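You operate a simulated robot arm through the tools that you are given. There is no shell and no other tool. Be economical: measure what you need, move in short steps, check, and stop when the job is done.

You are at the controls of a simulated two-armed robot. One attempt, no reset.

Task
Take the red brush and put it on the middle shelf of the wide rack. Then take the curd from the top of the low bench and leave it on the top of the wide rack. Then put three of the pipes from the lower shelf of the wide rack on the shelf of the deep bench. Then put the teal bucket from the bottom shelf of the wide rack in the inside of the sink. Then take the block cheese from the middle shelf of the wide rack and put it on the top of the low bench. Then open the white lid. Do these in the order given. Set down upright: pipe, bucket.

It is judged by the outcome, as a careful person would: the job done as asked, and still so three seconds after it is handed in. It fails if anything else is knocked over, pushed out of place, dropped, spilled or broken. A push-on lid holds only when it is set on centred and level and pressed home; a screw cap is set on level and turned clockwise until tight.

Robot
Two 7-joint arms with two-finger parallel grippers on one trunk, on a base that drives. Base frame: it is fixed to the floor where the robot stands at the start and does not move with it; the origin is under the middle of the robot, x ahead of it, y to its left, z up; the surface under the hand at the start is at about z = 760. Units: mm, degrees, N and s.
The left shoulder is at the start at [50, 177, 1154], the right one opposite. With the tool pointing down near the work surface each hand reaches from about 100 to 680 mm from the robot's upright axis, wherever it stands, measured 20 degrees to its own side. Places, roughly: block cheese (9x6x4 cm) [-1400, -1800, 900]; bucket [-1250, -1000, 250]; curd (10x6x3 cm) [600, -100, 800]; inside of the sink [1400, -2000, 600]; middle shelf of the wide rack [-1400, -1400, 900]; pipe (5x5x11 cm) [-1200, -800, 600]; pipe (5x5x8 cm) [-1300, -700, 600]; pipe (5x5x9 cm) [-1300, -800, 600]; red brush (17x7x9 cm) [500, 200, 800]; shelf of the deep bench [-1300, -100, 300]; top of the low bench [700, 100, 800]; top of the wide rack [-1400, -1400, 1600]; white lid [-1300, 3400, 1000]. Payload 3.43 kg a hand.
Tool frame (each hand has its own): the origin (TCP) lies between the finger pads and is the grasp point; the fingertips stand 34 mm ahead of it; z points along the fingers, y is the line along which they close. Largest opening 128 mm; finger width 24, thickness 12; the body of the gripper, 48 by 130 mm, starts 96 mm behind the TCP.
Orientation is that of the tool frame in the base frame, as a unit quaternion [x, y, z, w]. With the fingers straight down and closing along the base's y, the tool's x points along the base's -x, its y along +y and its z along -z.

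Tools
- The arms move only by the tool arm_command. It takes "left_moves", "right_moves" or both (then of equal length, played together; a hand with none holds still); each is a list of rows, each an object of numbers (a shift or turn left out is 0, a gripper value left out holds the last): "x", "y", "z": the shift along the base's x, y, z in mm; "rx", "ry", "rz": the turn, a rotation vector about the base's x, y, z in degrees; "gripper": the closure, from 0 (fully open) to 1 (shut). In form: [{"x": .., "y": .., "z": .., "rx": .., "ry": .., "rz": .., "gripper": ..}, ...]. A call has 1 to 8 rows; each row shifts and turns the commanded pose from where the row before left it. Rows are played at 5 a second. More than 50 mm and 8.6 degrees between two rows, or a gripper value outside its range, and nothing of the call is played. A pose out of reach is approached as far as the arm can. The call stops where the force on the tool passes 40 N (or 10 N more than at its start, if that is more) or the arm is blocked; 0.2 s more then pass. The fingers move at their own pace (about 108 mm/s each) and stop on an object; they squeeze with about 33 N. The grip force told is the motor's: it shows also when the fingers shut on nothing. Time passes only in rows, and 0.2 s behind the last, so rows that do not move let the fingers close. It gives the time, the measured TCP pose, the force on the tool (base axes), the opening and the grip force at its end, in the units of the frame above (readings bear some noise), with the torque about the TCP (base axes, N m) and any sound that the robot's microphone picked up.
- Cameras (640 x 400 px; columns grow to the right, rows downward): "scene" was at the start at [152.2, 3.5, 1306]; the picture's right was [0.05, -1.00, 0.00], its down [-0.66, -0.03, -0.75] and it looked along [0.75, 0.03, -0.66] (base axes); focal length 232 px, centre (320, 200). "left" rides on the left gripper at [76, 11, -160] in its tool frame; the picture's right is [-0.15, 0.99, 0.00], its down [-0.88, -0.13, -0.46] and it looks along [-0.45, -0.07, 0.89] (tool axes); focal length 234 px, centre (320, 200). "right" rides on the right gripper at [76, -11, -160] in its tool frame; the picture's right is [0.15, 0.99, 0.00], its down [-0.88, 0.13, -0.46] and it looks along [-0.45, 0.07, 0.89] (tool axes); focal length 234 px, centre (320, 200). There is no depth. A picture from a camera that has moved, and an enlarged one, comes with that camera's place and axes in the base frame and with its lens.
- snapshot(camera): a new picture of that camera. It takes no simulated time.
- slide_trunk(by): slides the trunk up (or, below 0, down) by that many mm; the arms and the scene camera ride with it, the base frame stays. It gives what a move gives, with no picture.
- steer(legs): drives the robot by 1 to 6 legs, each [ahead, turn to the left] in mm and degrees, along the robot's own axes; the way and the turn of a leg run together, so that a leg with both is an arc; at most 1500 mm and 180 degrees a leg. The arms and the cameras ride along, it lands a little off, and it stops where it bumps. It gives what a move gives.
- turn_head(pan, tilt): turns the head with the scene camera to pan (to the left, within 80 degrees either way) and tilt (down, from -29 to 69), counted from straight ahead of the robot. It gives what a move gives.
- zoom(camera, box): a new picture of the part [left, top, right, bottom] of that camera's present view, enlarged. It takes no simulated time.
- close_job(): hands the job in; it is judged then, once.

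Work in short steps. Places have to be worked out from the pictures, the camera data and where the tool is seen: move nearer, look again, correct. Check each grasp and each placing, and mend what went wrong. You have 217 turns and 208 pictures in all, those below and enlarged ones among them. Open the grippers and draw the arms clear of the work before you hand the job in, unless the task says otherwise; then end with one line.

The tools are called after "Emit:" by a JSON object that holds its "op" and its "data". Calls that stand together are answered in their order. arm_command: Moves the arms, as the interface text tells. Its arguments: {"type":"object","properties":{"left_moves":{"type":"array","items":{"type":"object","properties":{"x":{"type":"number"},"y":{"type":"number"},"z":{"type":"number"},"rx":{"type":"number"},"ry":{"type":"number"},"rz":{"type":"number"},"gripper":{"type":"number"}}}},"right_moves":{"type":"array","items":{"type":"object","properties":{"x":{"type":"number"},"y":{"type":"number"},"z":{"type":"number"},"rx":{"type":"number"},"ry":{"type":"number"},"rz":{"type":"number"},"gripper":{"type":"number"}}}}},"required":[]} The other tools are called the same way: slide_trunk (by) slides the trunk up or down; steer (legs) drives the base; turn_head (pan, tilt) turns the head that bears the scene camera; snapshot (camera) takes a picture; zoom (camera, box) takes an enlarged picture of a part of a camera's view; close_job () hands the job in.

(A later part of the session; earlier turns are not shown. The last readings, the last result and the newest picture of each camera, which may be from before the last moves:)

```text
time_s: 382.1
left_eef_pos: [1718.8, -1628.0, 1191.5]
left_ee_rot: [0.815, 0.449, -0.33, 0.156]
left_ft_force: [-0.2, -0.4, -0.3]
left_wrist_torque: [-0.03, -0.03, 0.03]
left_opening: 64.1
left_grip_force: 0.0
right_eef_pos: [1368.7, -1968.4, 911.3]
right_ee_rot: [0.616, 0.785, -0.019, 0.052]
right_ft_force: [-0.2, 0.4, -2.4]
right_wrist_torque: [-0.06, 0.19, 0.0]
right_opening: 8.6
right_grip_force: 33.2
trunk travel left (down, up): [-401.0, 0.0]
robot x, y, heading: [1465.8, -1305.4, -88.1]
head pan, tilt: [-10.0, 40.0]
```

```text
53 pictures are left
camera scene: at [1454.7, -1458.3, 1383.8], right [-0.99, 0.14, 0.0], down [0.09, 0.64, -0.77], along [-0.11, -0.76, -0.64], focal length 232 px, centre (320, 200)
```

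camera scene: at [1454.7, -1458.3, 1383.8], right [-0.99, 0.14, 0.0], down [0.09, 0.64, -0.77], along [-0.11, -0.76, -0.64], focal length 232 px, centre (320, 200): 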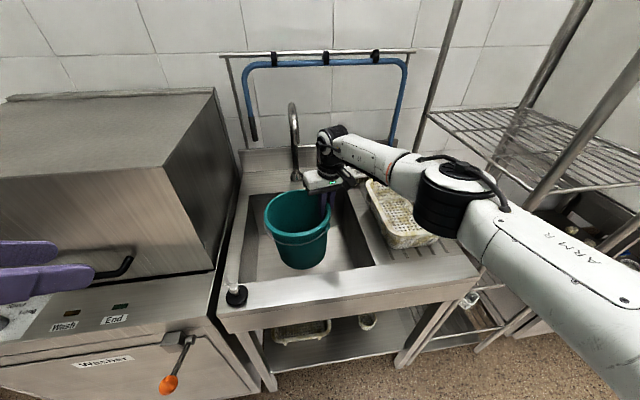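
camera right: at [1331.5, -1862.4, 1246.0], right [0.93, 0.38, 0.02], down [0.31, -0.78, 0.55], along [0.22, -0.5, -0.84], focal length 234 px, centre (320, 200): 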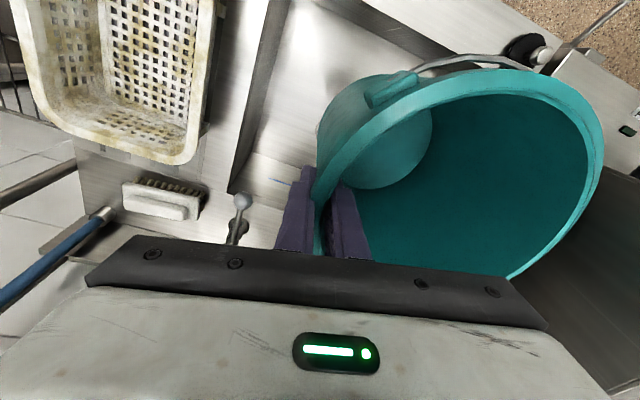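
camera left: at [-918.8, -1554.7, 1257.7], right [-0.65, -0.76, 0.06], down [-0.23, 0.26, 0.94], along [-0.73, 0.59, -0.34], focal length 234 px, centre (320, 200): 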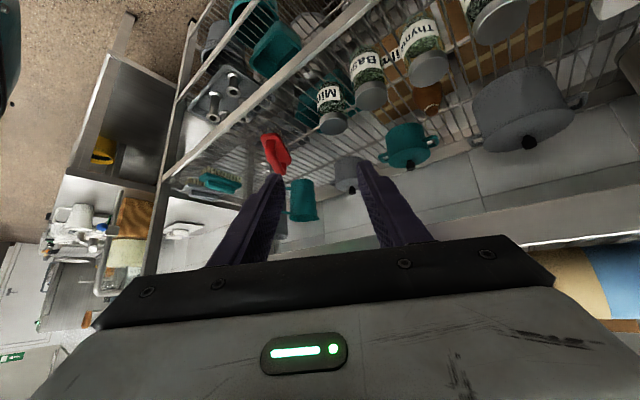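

Bucket is down in the basin region. Lowering in small steps to contact.

Emit:
{"op": "arm_command", "data": {"right_moves": [{"z": -15}, {"z": -15}, {"z": -12}, {"z": -10}, {"z": -8}]}}

Emit:
{"op": "arm_command", "data": {"right_moves": [{"z": -8}, {"z": -8}, {"z": -8}, {"z": -6}]}}

Emit:
{"op": "zoom", "data": {"camera": "scene", "box": [200, 120, 440, 300]}}

```text
time_s: 383.3
left_eef_pos: [1718.4, -1626.6, 1190.4]
left_ee_rot: [0.816, 0.449, -0.33, 0.156]
left_ft_force: [-0.3, 0.3, -0.1]
left_wrist_torque: [0.03, 0.0, 0.03]
left_opening: 63.9
left_grip_force: 0.0
right_eef_pos: [1367.5, -1962.4, 852.2]
right_ee_rot: [0.617, 0.785, -0.02, 0.053]
right_ft_force: [0.4, -0.1, -2.9]
right_wrist_torque: [-0.03, 0.18, -0.03]
right_opening: 8.6
right_grip_force: 33.1
right hand out of reach, approached as far as the arm can: row 3, 5
trunk travel left (down, up): [-401.0, 0.0]
robot x, y, heading: [1465.6, -1306.6, -88.0]
head pan, tilt: [-10.0, 40.0]
```

```text
time_s: 384.3
left_eef_pos: [1718.7, -1627.4, 1192.1]
left_ee_rot: [0.815, 0.449, -0.33, 0.157]
left_ft_force: [0.1, -0.2, 0.8]
left_wrist_torque: [-0.04, -0.02, 0.01]
left_opening: 64.0
left_grip_force: 0.2
right_eef_pos: [1367.1, -1955.6, 824.0]
right_ee_rot: [0.616, 0.786, -0.02, 0.051]
right_ft_force: [-0.3, -0.1, -2.2]
right_wrist_torque: [-0.02, 0.18, -0.03]
right_opening: 8.7
right_grip_force: 32.6
right hand out of reach, approached as far as the arm can: row 2, 4
trunk travel left (down, up): [-401.0, 0.0]
robot x, y, heading: [1468.2, -1306.4, -88.2]
head pan, tilt: [-10.0, 40.0]
```

```text
2.22 times, centred on (320, 210) of scene
camera zoom: at [1454.8, -1458.1, 1383.8], right [-0.99, 0.14, 0.0], down [0.09, 0.64, -0.77], along [-0.11, -0.76, -0.64], focal length 516 px, centre (320, 178)
```

zoom: 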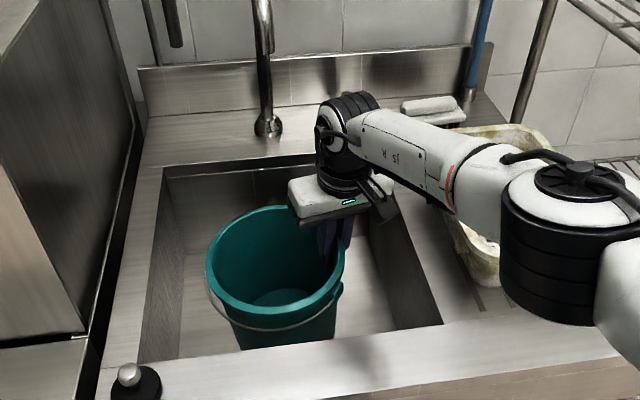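

Nearly there; the arm is at its reach limit, so I'll use the trunk for the rest. First I move the idle left hand back from the washer handle.

Emit:
{"op": "arm_command", "data": {"left_moves": [{"y": 20, "z": 25}, {"y": 20, "z": 25}, {"y": 20, "z": 25}, {"y": 20, "z": 25}]}}

Emit:
{"op": "slide_trunk", "data": {"by": -25}}

```text
time_s: 385.3
left_eef_pos: [1719.3, -1545.8, 1292.4]
left_ee_rot: [0.816, 0.449, -0.33, 0.156]
left_ft_force: [-0.5, 0.0, 0.9]
left_wrist_torque: [0.01, -0.01, -0.01]
left_opening: 64.0
left_grip_force: 0.0
right_eef_pos: [1367.5, -1954.9, 825.3]
right_ee_rot: [0.616, 0.786, -0.021, 0.052]
right_ft_force: [-0.2, 0.0, -2.3]
right_wrist_torque: [-0.02, 0.18, 0.01]
right_opening: 8.5
right_grip_force: 32.9
trunk travel left (down, up): [-401.0, 0.0]
robot x, y, heading: [1466.4, -1304.9, -88.3]
head pan, tilt: [-10.0, 40.0]
```

```text
time_s: 386.0
left_eef_pos: [1718.1, -1547.3, 1266.5]
left_ee_rot: [0.816, 0.448, -0.33, 0.156]
left_ft_force: [-1.0, -0.9, 0.1]
left_wrist_torque: [-0.01, 0.03, 0.0]
left_opening: 64.2
left_grip_force: 0.1
right_eef_pos: [1368.2, -1954.0, 800.3]
right_ee_rot: [0.616, 0.786, -0.02, 0.052]
right_ft_force: [-1.2, 0.3, -1.7]
right_wrist_torque: [-0.06, 0.2, 0.01]
right_opening: 8.5
right_grip_force: 32.9
trunk travel left (down, up): [-376.0, 25.0]
robot x, y, heading: [1468.5, -1303.3, -88.3]
head pan, tilt: [-10.0, 40.0]
```

Still free (−1.7 N). Continue with the trunk in small steps, watching the force.

Emit:
{"op": "slide_trunk", "data": {"by": -20}}

Emit:
{"op": "slide_trunk", "data": {"by": -12}}

Emit:
{"op": "zoom", "data": {"camera": "scene", "box": [200, 100, 440, 280]}}

```text
time_s: 386.7
left_eef_pos: [1718.0, -1544.9, 1248.7]
left_ee_rot: [0.816, 0.448, -0.331, 0.158]
left_ft_force: [-0.2, -1.0, -0.9]
left_wrist_torque: [0.01, 0.02, 0.0]
left_opening: 64.3
left_grip_force: 0.1
right_eef_pos: [1367.6, -1953.6, 784.7]
right_ee_rot: [0.617, 0.785, -0.021, 0.054]
right_ft_force: [-5.5, 5.8, 23.6]
right_wrist_torque: [0.16, -1.46, 0.41]
right_opening: 8.9
right_grip_force: 33.0
trunk travel left (down, up): [-356.0, 45.0]
robot x, y, heading: [1468.4, -1301.6, -87.9]
head pan, tilt: [-10.0, 40.0]
```

```text
time_s: 387.3
left_eef_pos: [1719.2, -1542.5, 1236.4]
left_ee_rot: [0.816, 0.448, -0.331, 0.157]
left_ft_force: [-0.2, -0.4, 0.3]
left_wrist_torque: [0.05, 0.01, -0.01]
left_opening: 63.9
left_grip_force: 0.0
right_eef_pos: [1367.7, -1954.6, 770.8]
right_ee_rot: [0.616, 0.785, -0.023, 0.054]
right_ft_force: [-3.2, 3.6, 19.6]
right_wrist_torque: [-0.14, -1.46, 0.11]
right_opening: 8.7
right_grip_force: 32.5
trunk travel left (down, up): [-344.0, 57.0]
robot x, y, heading: [1466.5, -1301.7, -88.4]
head pan, tilt: [-10.0, 40.0]
```

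```text
2.22 times, centred on (320, 190) of scene
camera zoom: at [1454.6, -1455.3, 1327.1], right [-0.99, 0.14, 0.0], down [0.09, 0.63, -0.77], along [-0.11, -0.76, -0.64], focal length 516 px, centre (320, 222)
```

zoom: 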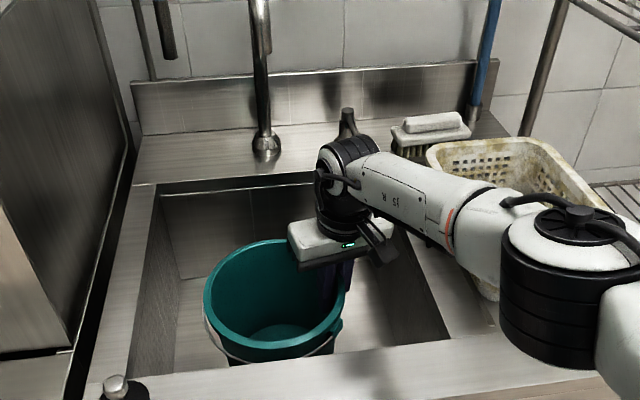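

Contact felt and the bucket looks level. Ease off, release, and lift the hand straight up.

Emit:
{"op": "slide_trunk", "data": {"by": 6}}

Emit:
{"op": "arm_command", "data": {"right_moves": [{"gripper": 0.8}, {"gripper": 0.6}, {}, {}]}}

Emit:
{"op": "slide_trunk", "data": {"by": 50}}

Emit:
{"op": "arm_command", "data": {"right_moves": [{"z": 40}, {"z": 40}, {"z": 40}, {"z": 40}, {"z": 40}, {"z": 30}]}}

Emit:
{"op": "zoom", "data": {"camera": "scene", "box": [200, 100, 440, 280]}}

```text
time_s: 387.9
left_eef_pos: [1718.4, -1545.9, 1239.9]
left_ee_rot: [0.816, 0.449, -0.33, 0.156]
left_ft_force: [0.5, 0.4, -0.2]
left_wrist_torque: [0.03, 0.0, -0.02]
left_opening: 64.1
left_grip_force: 0.1
right_eef_pos: [1368.2, -1953.8, 771.1]
right_ee_rot: [0.615, 0.787, -0.02, 0.05]
right_ft_force: [0.8, 0.2, -1.7]
right_wrist_torque: [-0.06, 0.0, 0.02]
right_opening: 8.6
right_grip_force: 32.7
trunk travel left (down, up): [-350.0, 51.0]
robot x, y, heading: [1465.2, -1303.5, -88.2]
head pan, tilt: [-10.0, 40.0]
```

```text
time_s: 388.9
left_eef_pos: [1719.0, -1546.5, 1242.0]
left_ee_rot: [0.816, 0.449, -0.329, 0.156]
left_ft_force: [-0.3, 0.8, -0.5]
left_wrist_torque: [-0.01, 0.02, 0.03]
left_opening: 64.2
left_grip_force: 0.1
right_eef_pos: [1367.2, -1954.6, 774.1]
right_ee_rot: [0.617, 0.785, -0.02, 0.053]
right_ft_force: [1.2, 1.0, 0.4]
right_wrist_torque: [0.0, -0.01, 0.01]
right_opening: 51.2
right_grip_force: 0.1
trunk travel left (down, up): [-350.0, 51.0]
robot x, y, heading: [1465.8, -1300.0, -88.0]
head pan, tilt: [-10.0, 40.0]
```

```text
time_s: 389.8
left_eef_pos: [1718.9, -1546.5, 1291.8]
left_ee_rot: [0.815, 0.449, -0.33, 0.157]
left_ft_force: [-0.1, 1.1, 0.3]
left_wrist_torque: [-0.02, -0.02, -0.03]
left_opening: 63.9
left_grip_force: 0.0
right_eef_pos: [1368.1, -1954.6, 823.8]
right_ee_rot: [0.616, 0.786, -0.019, 0.052]
right_ft_force: [0.5, -0.4, -0.4]
right_wrist_torque: [0.01, -0.02, 0.04]
right_opening: 51.3
right_grip_force: 0.1
trunk travel left (down, up): [-400.0, 1.0]
robot x, y, heading: [1465.7, -1303.2, -88.1]
head pan, tilt: [-10.0, 40.0]
```

```text
time_s: 391.2
left_eef_pos: [1718.5, -1545.7, 1291.7]
left_ee_rot: [0.816, 0.448, -0.33, 0.156]
left_ft_force: [0.3, 0.9, 0.3]
left_wrist_torque: [-0.02, 0.02, -0.03]
left_opening: 63.7
left_grip_force: 0.0
right_eef_pos: [1368.3, -1953.7, 1054.8]
right_ee_rot: [0.616, 0.786, -0.021, 0.054]
right_ft_force: [0.2, -0.1, 1.0]
right_wrist_torque: [0.0, 0.0, -0.01]
right_opening: 51.0
right_grip_force: 0.0
trunk travel left (down, up): [-400.0, 1.0]
robot x, y, heading: [1466.7, -1303.3, -88.2]
head pan, tilt: [-10.0, 40.0]
```

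```text
2.22 times, centred on (320, 190) of scene
camera zoom: at [1455.0, -1457.5, 1382.9], right [-0.99, 0.14, 0.0], down [0.09, 0.64, -0.77], along [-0.11, -0.76, -0.64], focal length 516 px, centre (320, 222)
```

zoom: 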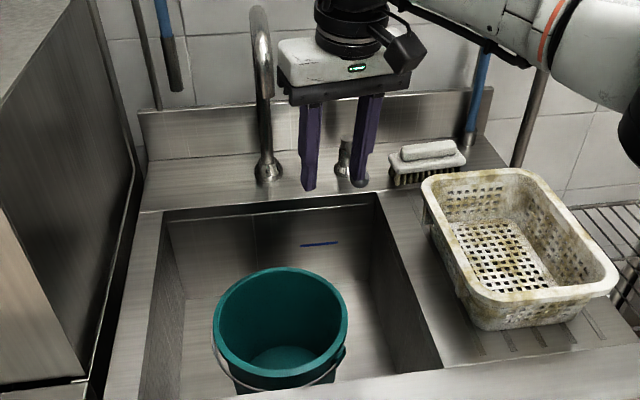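

The bucket stands upright in the sink. Next the block cheese: I'll retract the right hand and drive back toward the wide rack's left end.

Emit:
{"op": "arm_command", "data": {"right_moves": [{"y": 40, "z": 10}, {"y": 40, "z": 10}, {"y": 40, "z": 10}, {"y": 40, "z": 10}, {"y": 40, "z": 10}]}}

Emit:
{"op": "steer", "data": {"legs": [[-250, 0], [0, -92], [1000, 0], [960, 0], [0, 85], [300, 0]]}}

Emit:
{"op": "steer", "data": {"legs": [[0, -70]]}}

Emit:
{"op": "turn_head", "data": {"pan": 15, "tilt": 25}}

Emit:
{"op": "snapshot", "data": {"camera": "scene"}}

```text
time_s: 392.4
left_eef_pos: [1718.0, -1547.0, 1291.5]
left_ee_rot: [0.816, 0.449, -0.329, 0.156]
left_ft_force: [-0.2, 0.7, -0.1]
left_wrist_torque: [-0.02, -0.03, 0.03]
left_opening: 63.8
left_grip_force: 0.0
right_eef_pos: [1366.3, -1751.3, 1102.9]
right_ee_rot: [0.617, 0.785, -0.021, 0.053]
right_ft_force: [-0.2, 0.1, 0.0]
right_wrist_torque: [-0.01, 0.02, 0.03]
right_opening: 51.2
right_grip_force: 0.1
trunk travel left (down, up): [-400.0, 1.0]
robot x, y, heading: [1465.6, -1300.2, -88.2]
head pan, tilt: [-10.0, 40.0]
```

```text
time_s: 412.6
left_eef_pos: [-325.3, -1557.7, 1290.6]
left_ee_rot: [0.856, 0.366, -0.344, 0.123]
left_ft_force: [-0.5, 0.9, -0.1]
left_wrist_torque: [0.0, -0.02, 0.01]
left_opening: 64.0
left_grip_force: 0.0
right_eef_pos: [-708.8, -1689.9, 1103.1]
right_ee_rot: [0.691, 0.721, -0.025, 0.05]
right_ft_force: [0.4, -0.7, -0.1]
right_wrist_torque: [0.02, 0.0, 0.01]
right_opening: 51.3
right_grip_force: 0.1
trunk travel left (down, up): [-400.0, 1.0]
robot x, y, heading: [-521.5, -1267.6, -99.3]
head pan, tilt: [-10.0, 40.0]
```

```text
time_s: 416.0
left_eef_pos: [-720.9, -1555.5, 1291.5]
left_ee_rot: [0.912, -0.185, -0.352, -0.094]
left_ft_force: [-0.1, 0.2, -0.5]
left_wrist_torque: [0.01, 0.02, 0.01]
left_opening: 63.9
left_grip_force: 0.2
right_eef_pos: [-982.1, -1244.2, 1103.6]
right_ee_rot: [0.978, 0.201, -0.05, 0.027]
right_ft_force: [-0.4, -0.4, 0.0]
right_wrist_torque: [0.03, 0.01, -0.02]
right_opening: 51.0
right_grip_force: 0.0
trunk travel left (down, up): [-400.0, 1.0]
robot x, y, heading: [-520.4, -1268.1, -168.6]
head pan, tilt: [-10.0, 40.0]
```

```text
time_s: 416.9
left_eef_pos: [-721.0, -1556.1, 1292.0]
left_ee_rot: [0.912, -0.186, -0.352, -0.094]
left_ft_force: [0.3, 0.0, -0.4]
left_wrist_torque: [0.0, -0.02, 0.03]
left_opening: 64.3
left_grip_force: 0.0
right_eef_pos: [-982.0, -1243.4, 1102.1]
right_ee_rot: [0.978, 0.201, -0.05, 0.026]
right_ft_force: [0.2, 0.1, -0.2]
right_wrist_torque: [0.02, -0.03, 0.0]
right_opening: 51.2
right_grip_force: 0.0
trunk travel left (down, up): [-400.0, 1.0]
robot x, y, heading: [-522.0, -1269.6, -168.7]
head pan, tilt: [15.0, 25.0]
```

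```text
49 pictures are left
camera scene: at [-676.4, -1322.9, 1406.1], right [-0.44, 0.9, 0.0], down [0.38, 0.19, -0.91], along [-0.81, -0.4, -0.42], focal length 232 px, centre (320, 200)
```

scene: 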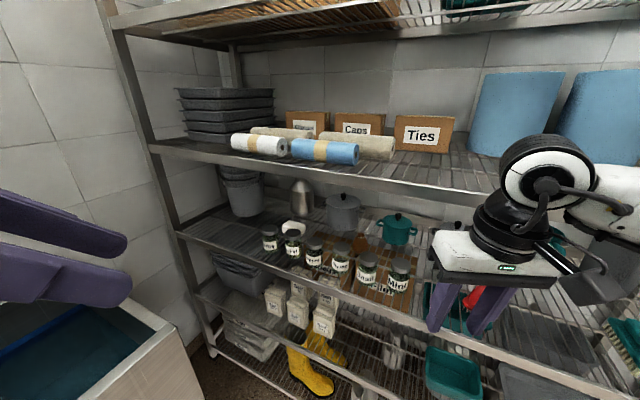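

Emit:
{"op": "zoom", "data": {"camera": "scene", "box": [170, 160, 430, 310]}}

```text
2.46 times, centred on (300, 235) of scene
camera zoom: at [-676.4, -1322.9, 1406.1], right [-0.44, 0.9, 0.0], down [0.38, 0.19, -0.91], along [-0.81, -0.4, -0.42], focal length 571 px, centre (369, 114)
```

zoom: 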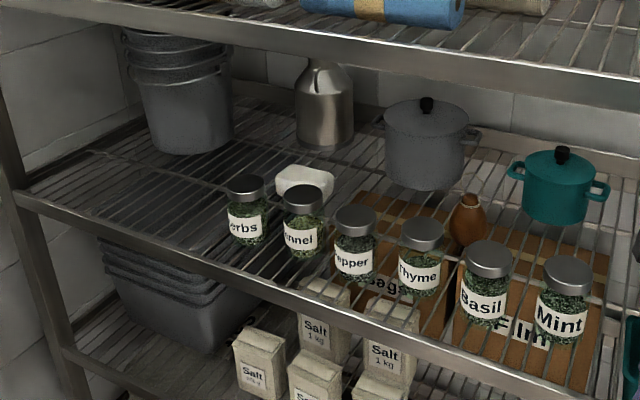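

The cheese is at about (-1356,-1777) behind the Fennel jar; left of Herbs is free. I'll insert the left hand obliquely (pointing ~150°, 42° pitch) along its own axis, passing left of and above Herbs. First retract the right hand and position the base.

Emit:
{"op": "arm_command", "data": {"right_moves": [{"x": 40, "y": 8}, {"x": 40, "y": 8}, {"x": 40, "y": 8}, {"x": 40, "y": 8}, {"x": 40, "y": 8}], "left_moves": [{"rz": -3.5}, {"rx": 2.5, "ry": 4.3}, {}, {}, {"gripper": 0.0}]}}

Emit:
{"op": "steer", "data": {"legs": [[0, 20], [305, 0], [0, -20]]}}

```text
time_s: 418.1
left_eef_pos: [-722.3, -1556.4, 1291.2]
left_ee_rot: [0.89, -0.209, -0.389, -0.116]
left_ft_force: [-0.6, 0.5, 0.5]
left_wrist_torque: [0.0, -0.03, -0.03]
left_opening: 128.1
left_grip_force: 0.0
right_eef_pos: [-800.7, -1203.4, 1102.2]
right_ee_rot: [0.978, 0.199, -0.052, 0.024]
right_ft_force: [-29.6, 2.3, -5.3]
right_wrist_torque: [-0.64, -4.34, 1.86]
right_opening: 51.5
right_grip_force: 0.1
trunk travel left (down, up): [-400.0, 1.0]
robot x, y, heading: [-525.7, -1269.2, -168.5]
head pan, tilt: [15.0, 25.0]
stopped in row 5 (right hand): the force on the tool passed its limit at 170 N (the readings are from after the stop); the commanded pose is now the measured one
```

```text
time_s: 419.2
left_eef_pos: [-675.8, -1584.1, 1293.0]
left_ee_rot: [0.903, -0.14, -0.397, -0.086]
left_ft_force: [0.7, 0.5, 0.9]
left_wrist_torque: [0.01, -0.01, 0.01]
left_opening: 128.0
left_grip_force: 0.0
right_eef_pos: [-806.4, -1246.2, 1101.9]
right_ee_rot: [0.961, 0.272, -0.05, 0.029]
right_ft_force: [-2.9, 0.6, -0.3]
right_wrist_torque: [-0.11, -0.41, 0.23]
right_opening: 51.1
right_grip_force: 0.1
trunk travel left (down, up): [-400.0, 1.0]
robot x, y, heading: [-522.0, -1266.7, -160.5]
head pan, tilt: [15.0, 25.0]
stopped in leg 1: the force on the tool passed its limit at 41 N (the readings are from after the stop); the commanded pose is now the measured one
```

The right hand touched the robot's own body; I'll ease it forward 45 mm, then continue.

Emit:
{"op": "arm_command", "data": {"right_moves": [{"x": -25, "y": -8}, {"x": -20, "y": -7}]}}

Emit:
{"op": "steer", "data": {"legs": [[0, 12], [280, 0], [0, -20]]}}

```text
time_s: 419.8
left_eef_pos: [-676.9, -1582.8, 1292.5]
left_ee_rot: [0.903, -0.141, -0.396, -0.087]
left_ft_force: [0.5, -0.3, 0.4]
left_wrist_torque: [-0.02, 0.01, 0.05]
left_opening: 128.1
left_grip_force: 0.0
right_eef_pos: [-849.6, -1261.7, 1103.1]
right_ee_rot: [0.96, 0.272, -0.051, 0.029]
right_ft_force: [-0.4, 0.8, -0.3]
right_wrist_torque: [-0.03, -0.02, -0.01]
right_opening: 51.1
right_grip_force: 0.0
trunk travel left (down, up): [-400.0, 1.0]
robot x, y, heading: [-523.0, -1269.1, -160.1]
head pan, tilt: [15.0, 25.0]
```

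```text
time_s: 421.9
left_eef_pos: [-710.2, -1678.4, 1292.6]
left_ee_rot: [0.91, -0.049, -0.408, -0.046]
left_ft_force: [-0.8, 0.1, -0.2]
left_wrist_torque: [-0.01, 0.0, -0.01]
left_opening: 127.7
left_grip_force: 0.1
right_eef_pos: [-949.9, -1396.5, 1104.3]
right_ee_rot: [0.931, 0.361, -0.047, 0.029]
right_ft_force: [0.5, -0.7, -0.8]
right_wrist_torque: [0.01, -0.01, -0.02]
right_opening: 51.3
right_grip_force: 0.1
trunk travel left (down, up): [-400.0, 1.0]
robot x, y, heading: [-633.0, -1340.1, -148.8]
head pan, tilt: [15.0, 25.0]
stopped in leg 2: the robot was blocked; the commanded pose is now the measured one
```

Something on the left side blocked. Let me look left.

Emit:
{"op": "turn_head", "data": {"pan": 70, "tilt": 35}}

Emit:
{"op": "snapshot", "data": {"camera": "scene"}}

```text
time_s: 423.2
left_eef_pos: [-709.9, -1677.0, 1292.6]
left_ee_rot: [0.91, -0.049, -0.409, -0.046]
left_ft_force: [0.7, 0.2, 0.5]
left_wrist_torque: [0.03, 0.01, 0.01]
left_opening: 128.0
left_grip_force: 0.0
right_eef_pos: [-948.8, -1395.4, 1104.0]
right_ee_rot: [0.93, 0.363, -0.047, 0.03]
right_ft_force: [0.4, 0.3, 0.0]
right_wrist_torque: [-0.02, 0.04, -0.01]
right_opening: 51.4
right_grip_force: 0.0
trunk travel left (down, up): [-400.0, 1.0]
robot x, y, heading: [-640.1, -1342.1, -148.8]
head pan, tilt: [70.0, 35.0]
```

```text
47 pictures are left
camera scene: at [-666.3, -1461.0, 1391.1], right [-0.98, -0.19, 0.01], down [-0.12, 0.56, -0.82], along [0.15, -0.8, -0.57], focal length 232 px, centre (320, 200)
```

scene: 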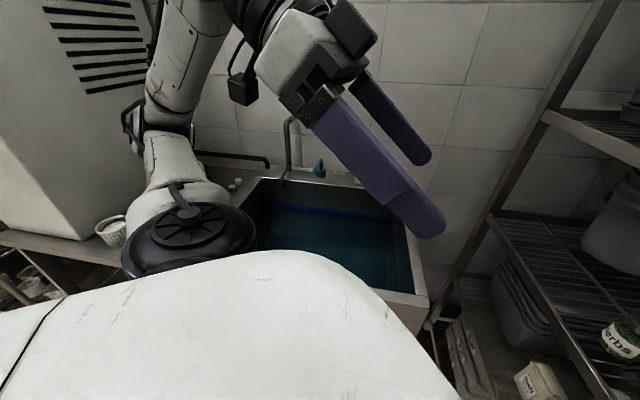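

The left elbow came against the cooler. I'll turn right to about 200° and then advance 150 mm.

Emit:
{"op": "steer", "data": {"legs": [[0, -11], [150, 0]]}}

```text
time_s: 425.1
left_eef_pos: [-831.4, -1684.9, 1296.7]
left_ee_rot: [0.897, -0.141, -0.409, -0.085]
left_ft_force: [0.0, -1.0, 0.2]
left_wrist_torque: [0.03, 0.01, -0.02]
left_opening: 128.3
left_grip_force: 0.1
right_eef_pos: [-1012.7, -1352.2, 1098.2]
right_ee_rot: [0.967, 0.253, -0.034, 0.017]
right_ft_force: [0.8, -0.4, 0.3]
right_wrist_torque: [0.04, 0.01, 0.02]
right_opening: 51.3
right_grip_force: 0.0
trunk travel left (down, up): [-400.0, 1.0]
robot x, y, heading: [-706.3, -1372.0, -161.4]
head pan, tilt: [70.0, 35.0]
stopped in leg 2: the robot was blocked; the commanded pose is now the measured one
```

Blocked again; I'll look down-left to see what's touching.

Emit:
{"op": "turn_head", "data": {"pan": 45, "tilt": 60}}

Emit:
{"op": "snapshot", "data": {"camera": "scene"}}

```text
time_s: 426.0
left_eef_pos: [-828.4, -1683.6, 1295.8]
left_ee_rot: [0.896, -0.141, -0.413, -0.083]
left_ft_force: [-0.5, 0.7, -0.5]
left_wrist_torque: [0.01, -0.01, 0.01]
left_opening: 128.0
left_grip_force: 0.0
right_eef_pos: [-1012.2, -1351.9, 1098.3]
right_ee_rot: [0.966, 0.254, -0.035, 0.018]
right_ft_force: [-0.8, 0.6, -0.4]
right_wrist_torque: [0.01, -0.01, -0.01]
right_opening: 51.2
right_grip_force: 0.1
trunk travel left (down, up): [-400.0, 1.0]
robot x, y, heading: [-713.0, -1372.0, -161.5]
head pan, tilt: [45.0, 60.0]
```

```text
46 pictures are left
camera scene: at [-771.3, -1453.5, 1359.1], right [-0.9, 0.44, 0.03], down [0.37, 0.78, -0.51], along [-0.25, -0.45, -0.86], focal length 232 px, centre (320, 200)
```

scene: 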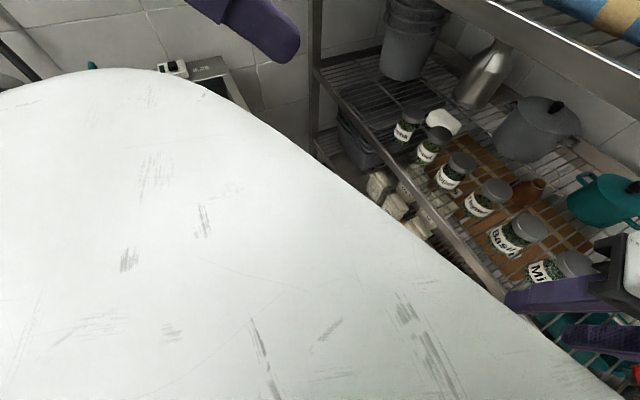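

The base corner seems to be touching the chill tank. I'll back off 40 mm, square up to 182°, and advance so the base clears it.

Emit:
{"op": "steer", "data": {"legs": [[-50, 0], [0, -16.5], [120, 0]]}}

Emit:
{"op": "arm_command", "data": {"left_moves": [{"y": -35, "z": -20, "rz": 3.5}, {"y": -35, "z": -20, "rz": 3.5}, {"y": -40, "z": -20}, {"y": -40, "z": -20}, {"y": -40, "z": -20}, {"y": -30, "x": -30}, {"y": -10, "x": -40}]}}

```text
time_s: 428.7
left_eef_pos: [-1009.9, -1617.6, 1293.1]
left_ee_rot: [0.873, -0.267, -0.383, -0.14]
left_ft_force: [0.8, 0.0, 0.6]
left_wrist_torque: [0.0, 0.01, 0.0]
left_opening: 128.0
left_grip_force: 0.1
right_eef_pos: [-1087.5, -1252.0, 1086.2]
right_ee_rot: [0.993, 0.118, -0.023, 0.019]
right_ft_force: [0.0, 0.5, -0.7]
right_wrist_torque: [0.02, -0.02, 0.02]
right_opening: 51.5
right_grip_force: 0.1
trunk travel left (down, up): [-400.0, 1.0]
robot x, y, heading: [-781.1, -1361.5, -177.4]
head pan, tilt: [45.0, 60.0]
```

```text
time_s: 430.3
left_eef_pos: [-1083.1, -1849.4, 1194.6]
left_ee_rot: [0.887, -0.214, -0.391, -0.117]
left_ft_force: [-0.1, 0.2, -0.4]
left_wrist_torque: [-0.05, 0.02, 0.0]
left_opening: 128.0
left_grip_force: 0.1
right_eef_pos: [-1086.5, -1252.5, 1086.3]
right_ee_rot: [0.993, 0.119, -0.022, 0.019]
right_ft_force: [0.5, 0.9, 0.1]
right_wrist_torque: [0.02, 0.0, 0.0]
right_opening: 51.2
right_grip_force: 0.0
trunk travel left (down, up): [-400.0, 1.0]
robot x, y, heading: [-787.9, -1364.0, -177.6]
head pan, tilt: [45.0, 60.0]
```

Pose is good (pointing 150°, 42° down). Slide to the insertion line start and look through the left camera.

Emit:
{"op": "arm_command", "data": {"left_moves": [{"y": -28}, {"y": -28}, {"y": -28}]}}

Emit:
{"op": "turn_head", "data": {"pan": 30, "tilt": 35}}

Emit:
{"op": "snapshot", "data": {"camera": "left"}}

Emit:
{"op": "snapshot", "data": {"camera": "scene"}}

```text
time_s: 431.1
left_eef_pos: [-1081.8, -1932.2, 1192.4]
left_ee_rot: [0.888, -0.213, -0.391, -0.116]
left_ft_force: [0.8, 1.1, -1.1]
left_wrist_torque: [-0.03, 0.0, 0.0]
left_opening: 128.3
left_grip_force: 0.0
right_eef_pos: [-1086.1, -1252.9, 1086.4]
right_ee_rot: [0.993, 0.117, -0.022, 0.019]
right_ft_force: [0.3, 0.0, -0.8]
right_wrist_torque: [-0.01, -0.02, -0.01]
right_opening: 51.1
right_grip_force: 0.0
trunk travel left (down, up): [-400.0, 1.0]
robot x, y, heading: [-785.3, -1363.9, -177.6]
head pan, tilt: [45.0, 60.0]
```

```text
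time_s: 431.9
left_eef_pos: [-1081.3, -1932.5, 1195.0]
left_ee_rot: [0.888, -0.213, -0.392, -0.117]
left_ft_force: [0.1, -0.4, -1.1]
left_wrist_torque: [-0.01, -0.03, 0.01]
left_opening: 128.0
left_grip_force: 0.0
right_eef_pos: [-1087.4, -1251.9, 1087.2]
right_ee_rot: [0.993, 0.118, -0.021, 0.02]
right_ft_force: [0.2, 0.5, 0.1]
right_wrist_torque: [-0.01, -0.01, -0.02]
right_opening: 51.4
right_grip_force: 0.0
trunk travel left (down, up): [-400.0, 1.0]
robot x, y, heading: [-781.9, -1360.9, -177.7]
head pan, tilt: [30.0, 35.0]
```

```text
45 pictures are left
camera left: at [-938.3, -2023.2, 1243.1], right [-0.55, -0.83, 0.07], down [-0.18, 0.2, 0.96], along [-0.81, 0.52, -0.26], focal length 234 px, centre (320, 200)
```

left: 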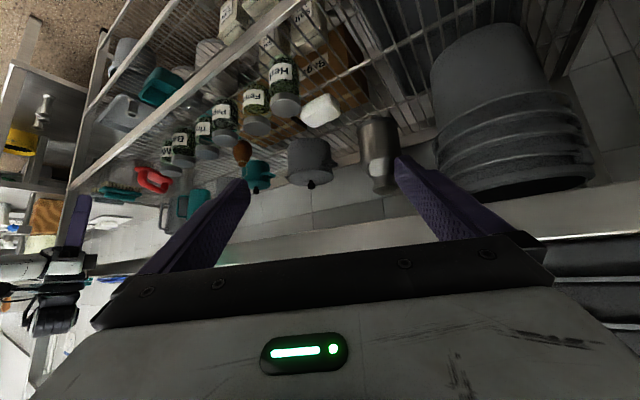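

```text
44 pictures are left
camera scene: at [-920.8, -1411.0, 1391.5], right [-0.54, 0.84, 0.0], down [0.48, 0.31, -0.82], along [-0.69, -0.44, -0.57], focal length 232 px, centre (320, 200)
```

scene: 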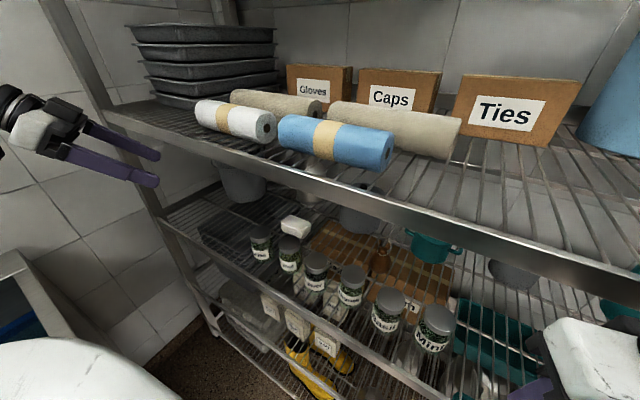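

Cheese at about (-1345,-1779); the line clears Herbs. Insert along the axis, first part.

Emit:
{"op": "arm_command", "data": {"left_moves": [{"x": -28, "y": 16.3, "z": -29.5}, {"x": -28, "y": 16.3, "z": -29.5}, {"x": -28, "y": 16.3, "z": -29.5}, {"x": -28, "y": 16.3, "z": -29.5}, {"x": -28, "y": 16.3, "z": -29.5}, {"x": -28, "y": 16.3, "z": -29.5}]}}

Emit:
{"op": "snapshot", "data": {"camera": "left"}}

Emit:
{"op": "zoom", "data": {"camera": "scene", "box": [160, 120, 400, 300]}}

```text
time_s: 433.4
left_eef_pos: [-1249.5, -1835.0, 1018.2]
left_ee_rot: [0.888, -0.212, -0.392, -0.116]
left_ft_force: [0.2, 0.0, 0.7]
left_wrist_torque: [0.02, 0.04, 0.02]
left_opening: 128.2
left_grip_force: 0.0
right_eef_pos: [-1087.0, -1251.6, 1087.1]
right_ee_rot: [0.993, 0.117, -0.022, 0.018]
right_ft_force: [0.6, 0.0, -0.4]
right_wrist_torque: [0.0, 0.01, -0.01]
right_opening: 51.0
right_grip_force: 0.0
trunk travel left (down, up): [-400.0, 1.0]
robot x, y, heading: [-782.6, -1360.3, -177.2]
head pan, tilt: [30.0, 35.0]
```

```text
43 pictures are left
camera left: at [-1106.3, -1926.4, 1067.7], right [-0.55, -0.83, 0.07], down [-0.18, 0.2, 0.96], along [-0.82, 0.52, -0.25], focal length 234 px, centre (320, 200)
```

left: 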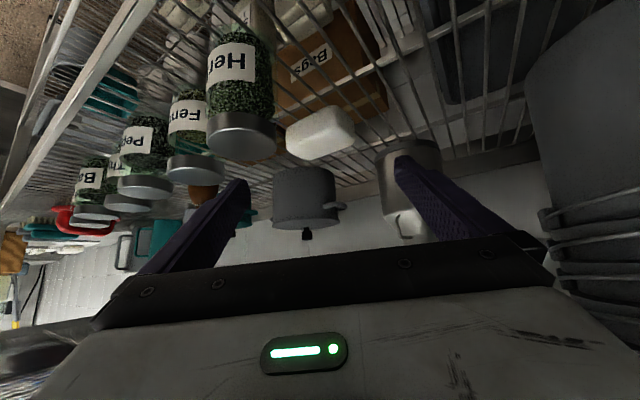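

```text
2.22 times, centred on (280, 210) of scene
camera zoom: at [-920.8, -1411.0, 1391.6], right [-0.54, 0.84, 0.0], down [0.48, 0.31, -0.82], along [-0.7, -0.44, -0.57], focal length 516 px, centre (409, 178)
```

zoom: 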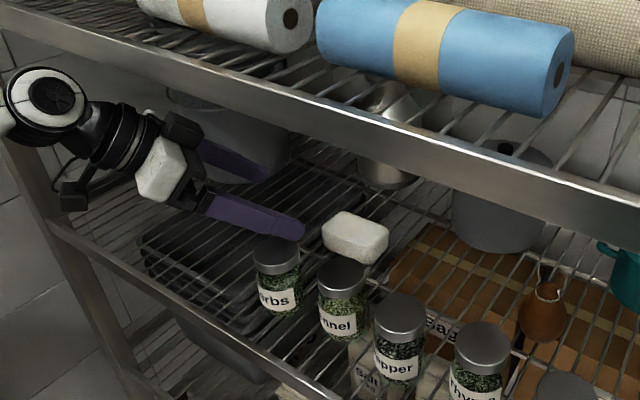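

The finger just clears the Herbs lid; I'll stay slightly higher and shifted left for margin: final TCP (-1347,-1786,930).

Emit:
{"op": "arm_command", "data": {"left_moves": [{"x": -24, "y": 10, "z": -14}, {"x": -25, "y": 13, "z": -24}, {"x": -25, "y": 13, "z": -25}, {"x": -23, "y": 13, "z": -25}]}}

Emit:
{"op": "snapshot", "data": {"camera": "left"}}

Emit:
{"op": "zoom", "data": {"camera": "scene", "box": [180, 140, 380, 290]}}

```text
time_s: 434.4
left_eef_pos: [-1346.7, -1784.2, 929.6]
left_ee_rot: [0.888, -0.212, -0.392, -0.116]
left_ft_force: [-0.1, 0.9, 0.2]
left_wrist_torque: [0.0, 0.03, -0.01]
left_opening: 128.2
left_grip_force: 0.0
right_eef_pos: [-1086.3, -1251.3, 1085.3]
right_ee_rot: [0.993, 0.119, -0.021, 0.019]
right_ft_force: [-0.1, -0.1, 0.0]
right_wrist_torque: [-0.02, -0.02, -0.03]
right_opening: 51.3
right_grip_force: 0.1
trunk travel left (down, up): [-400.0, 1.0]
robot x, y, heading: [-785.6, -1362.5, -177.7]
head pan, tilt: [30.0, 35.0]
```

```text
41 pictures are left
camera left: at [-1203.3, -1874.5, 980.4], right [-0.55, -0.83, 0.07], down [-0.18, 0.2, 0.96], along [-0.82, 0.52, -0.26], focal length 234 px, centre (320, 200)
```

left: 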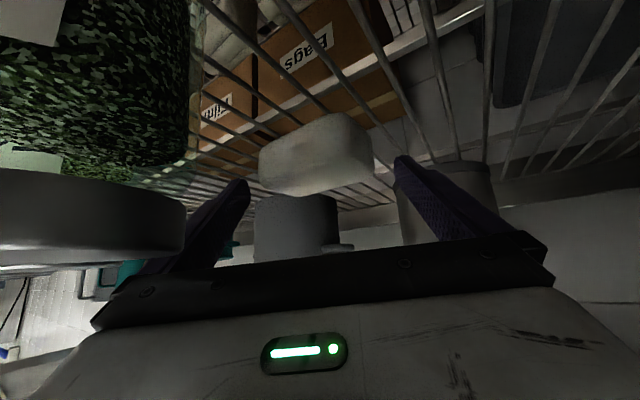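

```text
2.67 times, centred on (280, 215) of scene
camera zoom: at [-920.8, -1410.9, 1391.6], right [-0.54, 0.84, 0.0], down [0.48, 0.31, -0.82], along [-0.7, -0.44, -0.57], focal length 619 px, centre (427, 160)
```

zoom: 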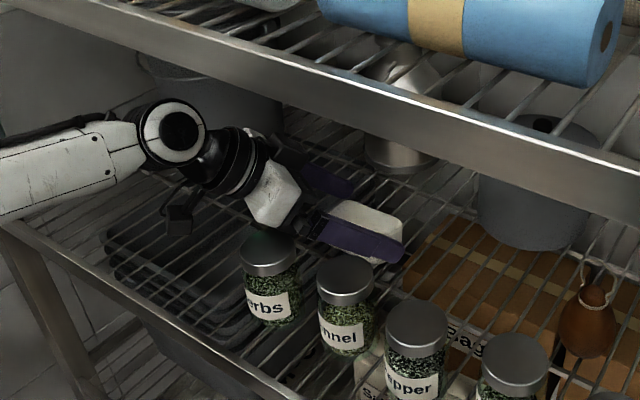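

The cheese sits between the fingers. Lower 6 mm and close.

Emit:
{"op": "arm_command", "data": {"left_moves": [{"z": -6}, {"gripper": 0.4}, {"gripper": 1.0}, {}, {}]}}

Emit:
{"op": "snapshot", "data": {"camera": "left"}}

```text
time_s: 435.6
left_eef_pos: [-1347.4, -1783.5, 925.1]
left_ee_rot: [0.887, -0.213, -0.392, -0.117]
left_ft_force: [-3.0, 1.6, 6.0]
left_wrist_torque: [0.26, -0.24, 0.08]
left_opening: 95.8
left_grip_force: 33.1
right_eef_pos: [-1086.2, -1252.7, 1086.4]
right_ee_rot: [0.993, 0.118, -0.022, 0.019]
right_ft_force: [-0.6, -0.3, -0.4]
right_wrist_torque: [-0.05, -0.02, 0.0]
right_opening: 51.1
right_grip_force: 0.0
trunk travel left (down, up): [-400.0, 1.0]
robot x, y, heading: [-784.7, -1363.1, -177.5]
head pan, tilt: [30.0, 35.0]
```

```text
39 pictures are left
camera left: at [-1204.1, -1874.6, 974.7], right [-0.55, -0.83, 0.07], down [-0.17, 0.2, 0.96], along [-0.82, 0.52, -0.25], focal length 234 px, centre (320, 200)
```

left: 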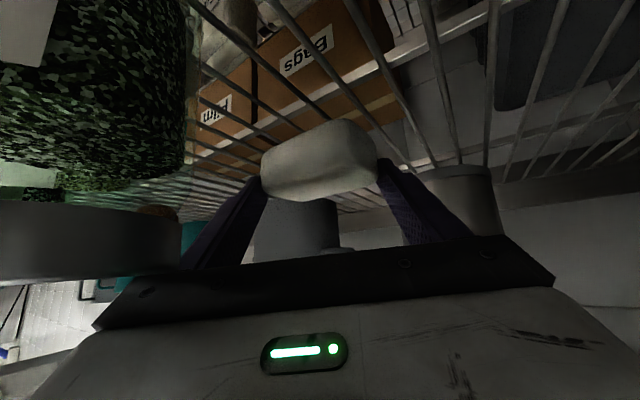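

Gripped (96 mm). Lift and withdraw along the axis.

Emit:
{"op": "arm_command", "data": {"left_moves": [{"z": 6}, {"x": 14, "y": -10, "z": 18}, {"x": 28, "y": -16.3, "z": 29.5}, {"x": 28, "y": -16.3, "z": 29.5}, {"x": 28, "y": -16.3, "z": 29.5}, {"x": 28, "y": -16.3, "z": 29.5}, {"x": 28, "y": -16.3, "z": 29.5}]}}

Emit:
{"op": "zoom", "data": {"camera": "scene", "box": [80, 100, 400, 300]}}

```text
time_s: 437.1
left_eef_pos: [-1191.5, -1873.4, 1091.5]
left_ee_rot: [0.889, -0.213, -0.388, -0.119]
left_ft_force: [5.4, 2.0, -17.5]
left_wrist_torque: [0.5, 1.31, 0.35]
left_opening: 95.7
left_grip_force: 33.8
right_eef_pos: [-1086.9, -1250.6, 1086.8]
right_ee_rot: [0.993, 0.116, -0.022, 0.019]
right_ft_force: [-1.2, -0.1, 0.1]
right_wrist_torque: [0.0, 0.01, 0.01]
right_opening: 51.3
right_grip_force: 0.2
trunk travel left (down, up): [-400.0, 1.0]
robot x, y, heading: [-784.4, -1361.5, -177.5]
head pan, tilt: [30.0, 35.0]
```

```text
2.00 times, centred on (240, 200) of scene
camera zoom: at [-920.9, -1411.3, 1391.3], right [-0.54, 0.84, 0.0], down [0.48, 0.31, -0.82], along [-0.7, -0.44, -0.57], focal length 464 px, centre (480, 200)
```

zoom: 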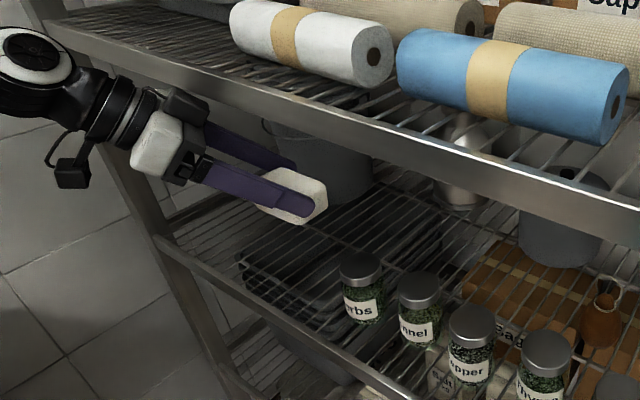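

The hand's top is pressing the shelf above; ease down slightly and withdraw more horizontally.

Emit:
{"op": "arm_command", "data": {"left_moves": [{"z": -12}, {"x": 25, "y": -14, "z": -8}, {"x": 30, "y": -14}, {"x": 30, "y": -12}, {"x": 30}, {"x": 30}]}}

Emit:
{"op": "snapshot", "data": {"camera": "scene"}}

```text
time_s: 438.6
left_eef_pos: [-1048.5, -1915.9, 1074.3]
left_ee_rot: [0.888, -0.213, -0.391, -0.116]
left_ft_force: [1.1, 0.1, -2.2]
left_wrist_torque: [-0.02, 0.01, -0.01]
left_opening: 95.5
left_grip_force: 32.7
right_eef_pos: [-1085.2, -1252.4, 1086.0]
right_ee_rot: [0.993, 0.118, -0.023, 0.02]
right_ft_force: [-0.6, -0.3, -0.4]
right_wrist_torque: [-0.04, 0.02, 0.0]
right_opening: 51.1
right_grip_force: 0.0
trunk travel left (down, up): [-400.0, 1.0]
robot x, y, heading: [-784.8, -1360.6, -177.5]
head pan, tilt: [30.0, 35.0]
```

```text
37 pictures are left
camera scene: at [-920.8, -1410.9, 1391.6], right [-0.54, 0.84, 0.0], down [0.48, 0.31, -0.82], along [-0.7, -0.44, -0.57], focal length 232 px, centre (320, 200)
```

scene: 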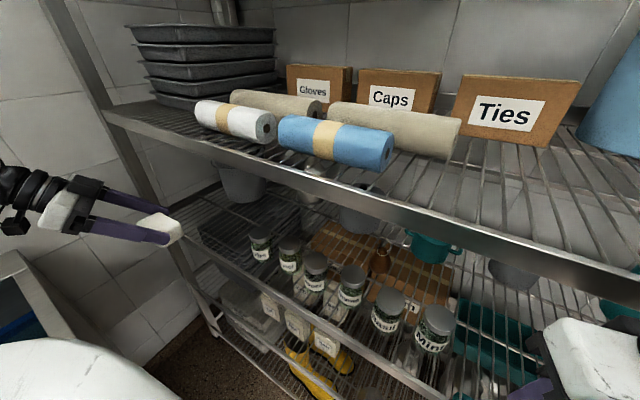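

Cheese is out; all jars are in place. Bring the left hand in close and head to the low bench.

Emit:
{"op": "arm_command", "data": {"left_moves": [{"y": 42, "z": 20, "x": 4}, {"y": 42, "z": 20, "x": 4}, {"y": 42, "z": 20, "x": 4}, {"y": 42, "z": 20, "x": 4}, {"y": 42, "z": 20, "x": 4}, {"y": 42, "z": 20}, {"y": 40, "z": 20}]}}

Emit:
{"op": "steer", "data": {"legs": [[-170, 0], [0, -95], [1330, 0], [0, -84]]}}

```text
time_s: 440.1
left_eef_pos: [-1036.0, -1648.9, 1241.8]
left_ee_rot: [0.888, -0.214, -0.39, -0.118]
left_ft_force: [0.5, 0.1, -2.1]
left_wrist_torque: [0.01, 0.02, 0.01]
left_opening: 95.6
left_grip_force: 33.2
left hand out of reach, approached as far as the arm can: row 5, 6, 7
right_eef_pos: [-1086.6, -1251.9, 1086.4]
right_ee_rot: [0.993, 0.118, -0.023, 0.02]
right_ft_force: [-0.2, 0.9, -0.1]
right_wrist_torque: [0.01, 0.02, 0.01]
right_opening: 51.4
right_grip_force: 0.0
trunk travel left (down, up): [-400.0, 1.0]
robot x, y, heading: [-783.6, -1360.8, -177.4]
head pan, tilt: [30.0, 35.0]
```

```text
time_s: 455.6
left_eef_pos: [-366.1, 319.4, 1239.4]
left_ee_rot: [0.187, 0.895, -0.107, 0.39]
left_ft_force: [1.0, 0.0, -2.3]
left_wrist_torque: [0.01, -0.02, 0.01]
left_opening: 95.4
left_grip_force: 32.9
right_eef_pos: [-293.5, -75.5, 1083.5]
right_ee_rot: [-0.145, 0.989, 0.021, 0.017]
right_ft_force: [0.7, 0.6, -0.3]
right_wrist_torque: [0.03, 0.01, 0.01]
right_opening: 51.3
right_grip_force: 0.0
trunk travel left (down, up): [-400.0, 1.0]
robot x, y, heading: [-608.5, 15.7, 5.7]
head pan, tilt: [30.0, 35.0]
```

At the low bench side. Square up and drive to its front, then extend the left hand over the free spot around (450,230).

Emit:
{"op": "steer", "data": {"legs": [[0, -5.7], [560, 0]]}}

Emit:
{"op": "arm_command", "data": {"left_moves": [{"x": 30, "y": -10, "z": -30}, {"x": 30, "y": -10, "z": -30}, {"x": 30, "y": -10, "z": -30}, {"x": 30, "y": -10, "z": -30}, {"x": 30, "y": -10, "z": -30}, {"x": 30, "y": -10, "z": -30}, {"x": 30, "y": -10, "z": -30}]}}

Emit:
{"op": "turn_head", "data": {"pan": 15, "tilt": 45}}

Emit:
{"op": "snapshot", "data": {"camera": "scene"}}

```text
time_s: 459.3
left_eef_pos: [214.4, 300.8, 1239.7]
left_ee_rot: [0.228, 0.886, -0.125, 0.384]
left_ft_force: [0.0, 0.4, -1.9]
left_wrist_torque: [0.02, -0.01, 0.0]
left_opening: 95.4
left_grip_force: 32.5
right_eef_pos: [249.5, -100.5, 1084.8]
right_ee_rot: [-0.101, 0.995, 0.019, 0.018]
right_ft_force: [-0.3, 0.2, 0.4]
right_wrist_torque: [0.01, 0.03, -0.01]
right_opening: 51.1
right_grip_force: 0.1
trunk travel left (down, up): [-400.0, 1.0]
robot x, y, heading: [-51.3, 20.1, 0.4]
head pan, tilt: [30.0, 35.0]
```

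```text
time_s: 460.9
left_eef_pos: [438.0, 240.3, 1040.8]
left_ee_rot: [0.227, 0.886, -0.123, 0.384]
left_ft_force: [0.4, 0.2, -1.9]
left_wrist_torque: [0.03, 0.02, -0.03]
left_opening: 95.2
left_grip_force: 33.0
left hand out of reach, approached as far as the arm can: row 1, 2
right_eef_pos: [250.3, -100.5, 1084.4]
right_ee_rot: [-0.101, 0.995, 0.019, 0.018]
right_ft_force: [-0.9, 0.8, 0.4]
right_wrist_torque: [0.01, 0.0, 0.03]
right_opening: 51.3
right_grip_force: 0.0
trunk travel left (down, up): [-400.0, 1.0]
robot x, y, heading: [-52.8, 15.6, 0.8]
head pan, tilt: [30.0, 35.0]
```

```text
time_s: 461.7
left_eef_pos: [437.7, 242.1, 1041.1]
left_ee_rot: [0.228, 0.886, -0.125, 0.385]
left_ft_force: [0.1, -0.5, -1.4]
left_wrist_torque: [-0.01, 0.0, -0.01]
left_opening: 95.1
left_grip_force: 32.7
right_eef_pos: [250.3, -98.9, 1085.6]
right_ee_rot: [-0.102, 0.994, 0.019, 0.018]
right_ft_force: [0.2, -0.3, 0.3]
right_wrist_torque: [0.0, 0.01, -0.01]
right_opening: 51.2
right_grip_force: 0.1
trunk travel left (down, up): [-400.0, 1.0]
robot x, y, heading: [-53.4, 21.6, 0.9]
head pan, tilt: [15.0, 45.0]
```

```text
36 pictures are left
camera scene: at [91.6, 41.8, 1375.6], right [0.27, -0.96, 0.0], down [-0.68, -0.19, -0.71], along [0.68, 0.19, -0.71], focal length 232 px, centre (320, 200)
```

scene: 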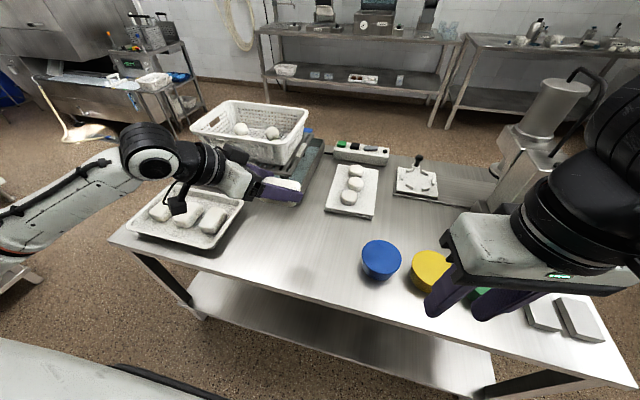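

Free spot confirmed below the cheese. Lower with the trunk, then small arm steps to contact.

Emit:
{"op": "slide_trunk", "data": {"by": -215}}

Emit:
{"op": "arm_command", "data": {"left_moves": [{"z": -6}, {"z": -5}, {"z": -4}, {"z": -3}]}}

```text
time_s: 464.0
left_eef_pos: [435.4, 240.8, 826.6]
left_ee_rot: [0.228, 0.886, -0.125, 0.385]
left_ft_force: [0.6, 0.2, -1.4]
left_wrist_torque: [0.02, 0.03, -0.03]
left_opening: 94.8
left_grip_force: 32.9
right_eef_pos: [250.2, -98.6, 869.1]
right_ee_rot: [-0.102, 0.994, 0.02, 0.019]
right_ft_force: [-0.4, -0.2, 0.4]
right_wrist_torque: [-0.01, 0.0, -0.02]
right_opening: 51.3
right_grip_force: 0.1
trunk travel left (down, up): [-185.0, 216.0]
robot x, y, heading: [-57.5, 19.4, 0.4]
head pan, tilt: [15.0, 45.0]
```

```text
time_s: 465.0
left_eef_pos: [438.1, 240.1, 808.8]
left_ee_rot: [0.227, 0.886, -0.124, 0.385]
left_ft_force: [-0.1, -0.6, -1.6]
left_wrist_torque: [-0.01, 0.02, -0.02]
left_opening: 94.9
left_grip_force: 32.7
right_eef_pos: [250.2, -99.3, 869.0]
right_ee_rot: [-0.102, 0.994, 0.019, 0.018]
right_ft_force: [0.0, -0.3, 0.9]
right_wrist_torque: [0.0, 0.02, 0.01]
right_opening: 51.3
right_grip_force: 0.1
trunk travel left (down, up): [-185.0, 216.0]
robot x, y, heading: [-54.5, 15.7, 0.8]
head pan, tilt: [15.0, 45.0]
```

Emit:
{"op": "arm_command", "data": {"left_moves": [{"z": -3}, {"z": -3}, {"z": -2}, {"z": -2}]}}

Emit:
{"op": "snapshot", "data": {"camera": "left"}}

```text
time_s: 466.0
left_eef_pos: [439.0, 239.4, 806.5]
left_ee_rot: [0.228, 0.882, -0.124, 0.393]
left_ft_force: [-4.7, 4.3, 30.1]
left_wrist_torque: [-0.08, -0.03, -0.25]
left_opening: 95.3
left_grip_force: 33.1
right_eef_pos: [247.5, -98.8, 870.6]
right_ee_rot: [-0.101, 0.994, 0.02, 0.019]
right_ft_force: [0.3, -0.3, -0.6]
right_wrist_torque: [-0.01, -0.01, 0.0]
right_opening: 51.4
right_grip_force: 0.0
trunk travel left (down, up): [-185.0, 216.0]
robot x, y, heading: [-56.8, 21.9, 0.7]
head pan, tilt: [15.0, 45.0]
```

```text
35 pictures are left
camera left: at [297.1, 335.9, 853.9], right [0.58, 0.81, 0.07], down [0.16, -0.2, 0.97], along [0.8, -0.55, -0.25], focal length 234 px, centre (320, 200)
```

left: 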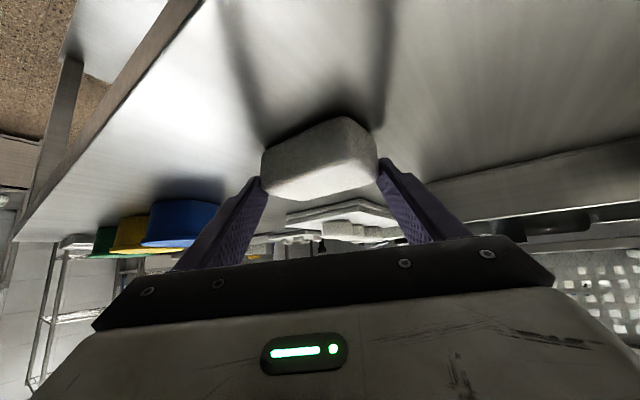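

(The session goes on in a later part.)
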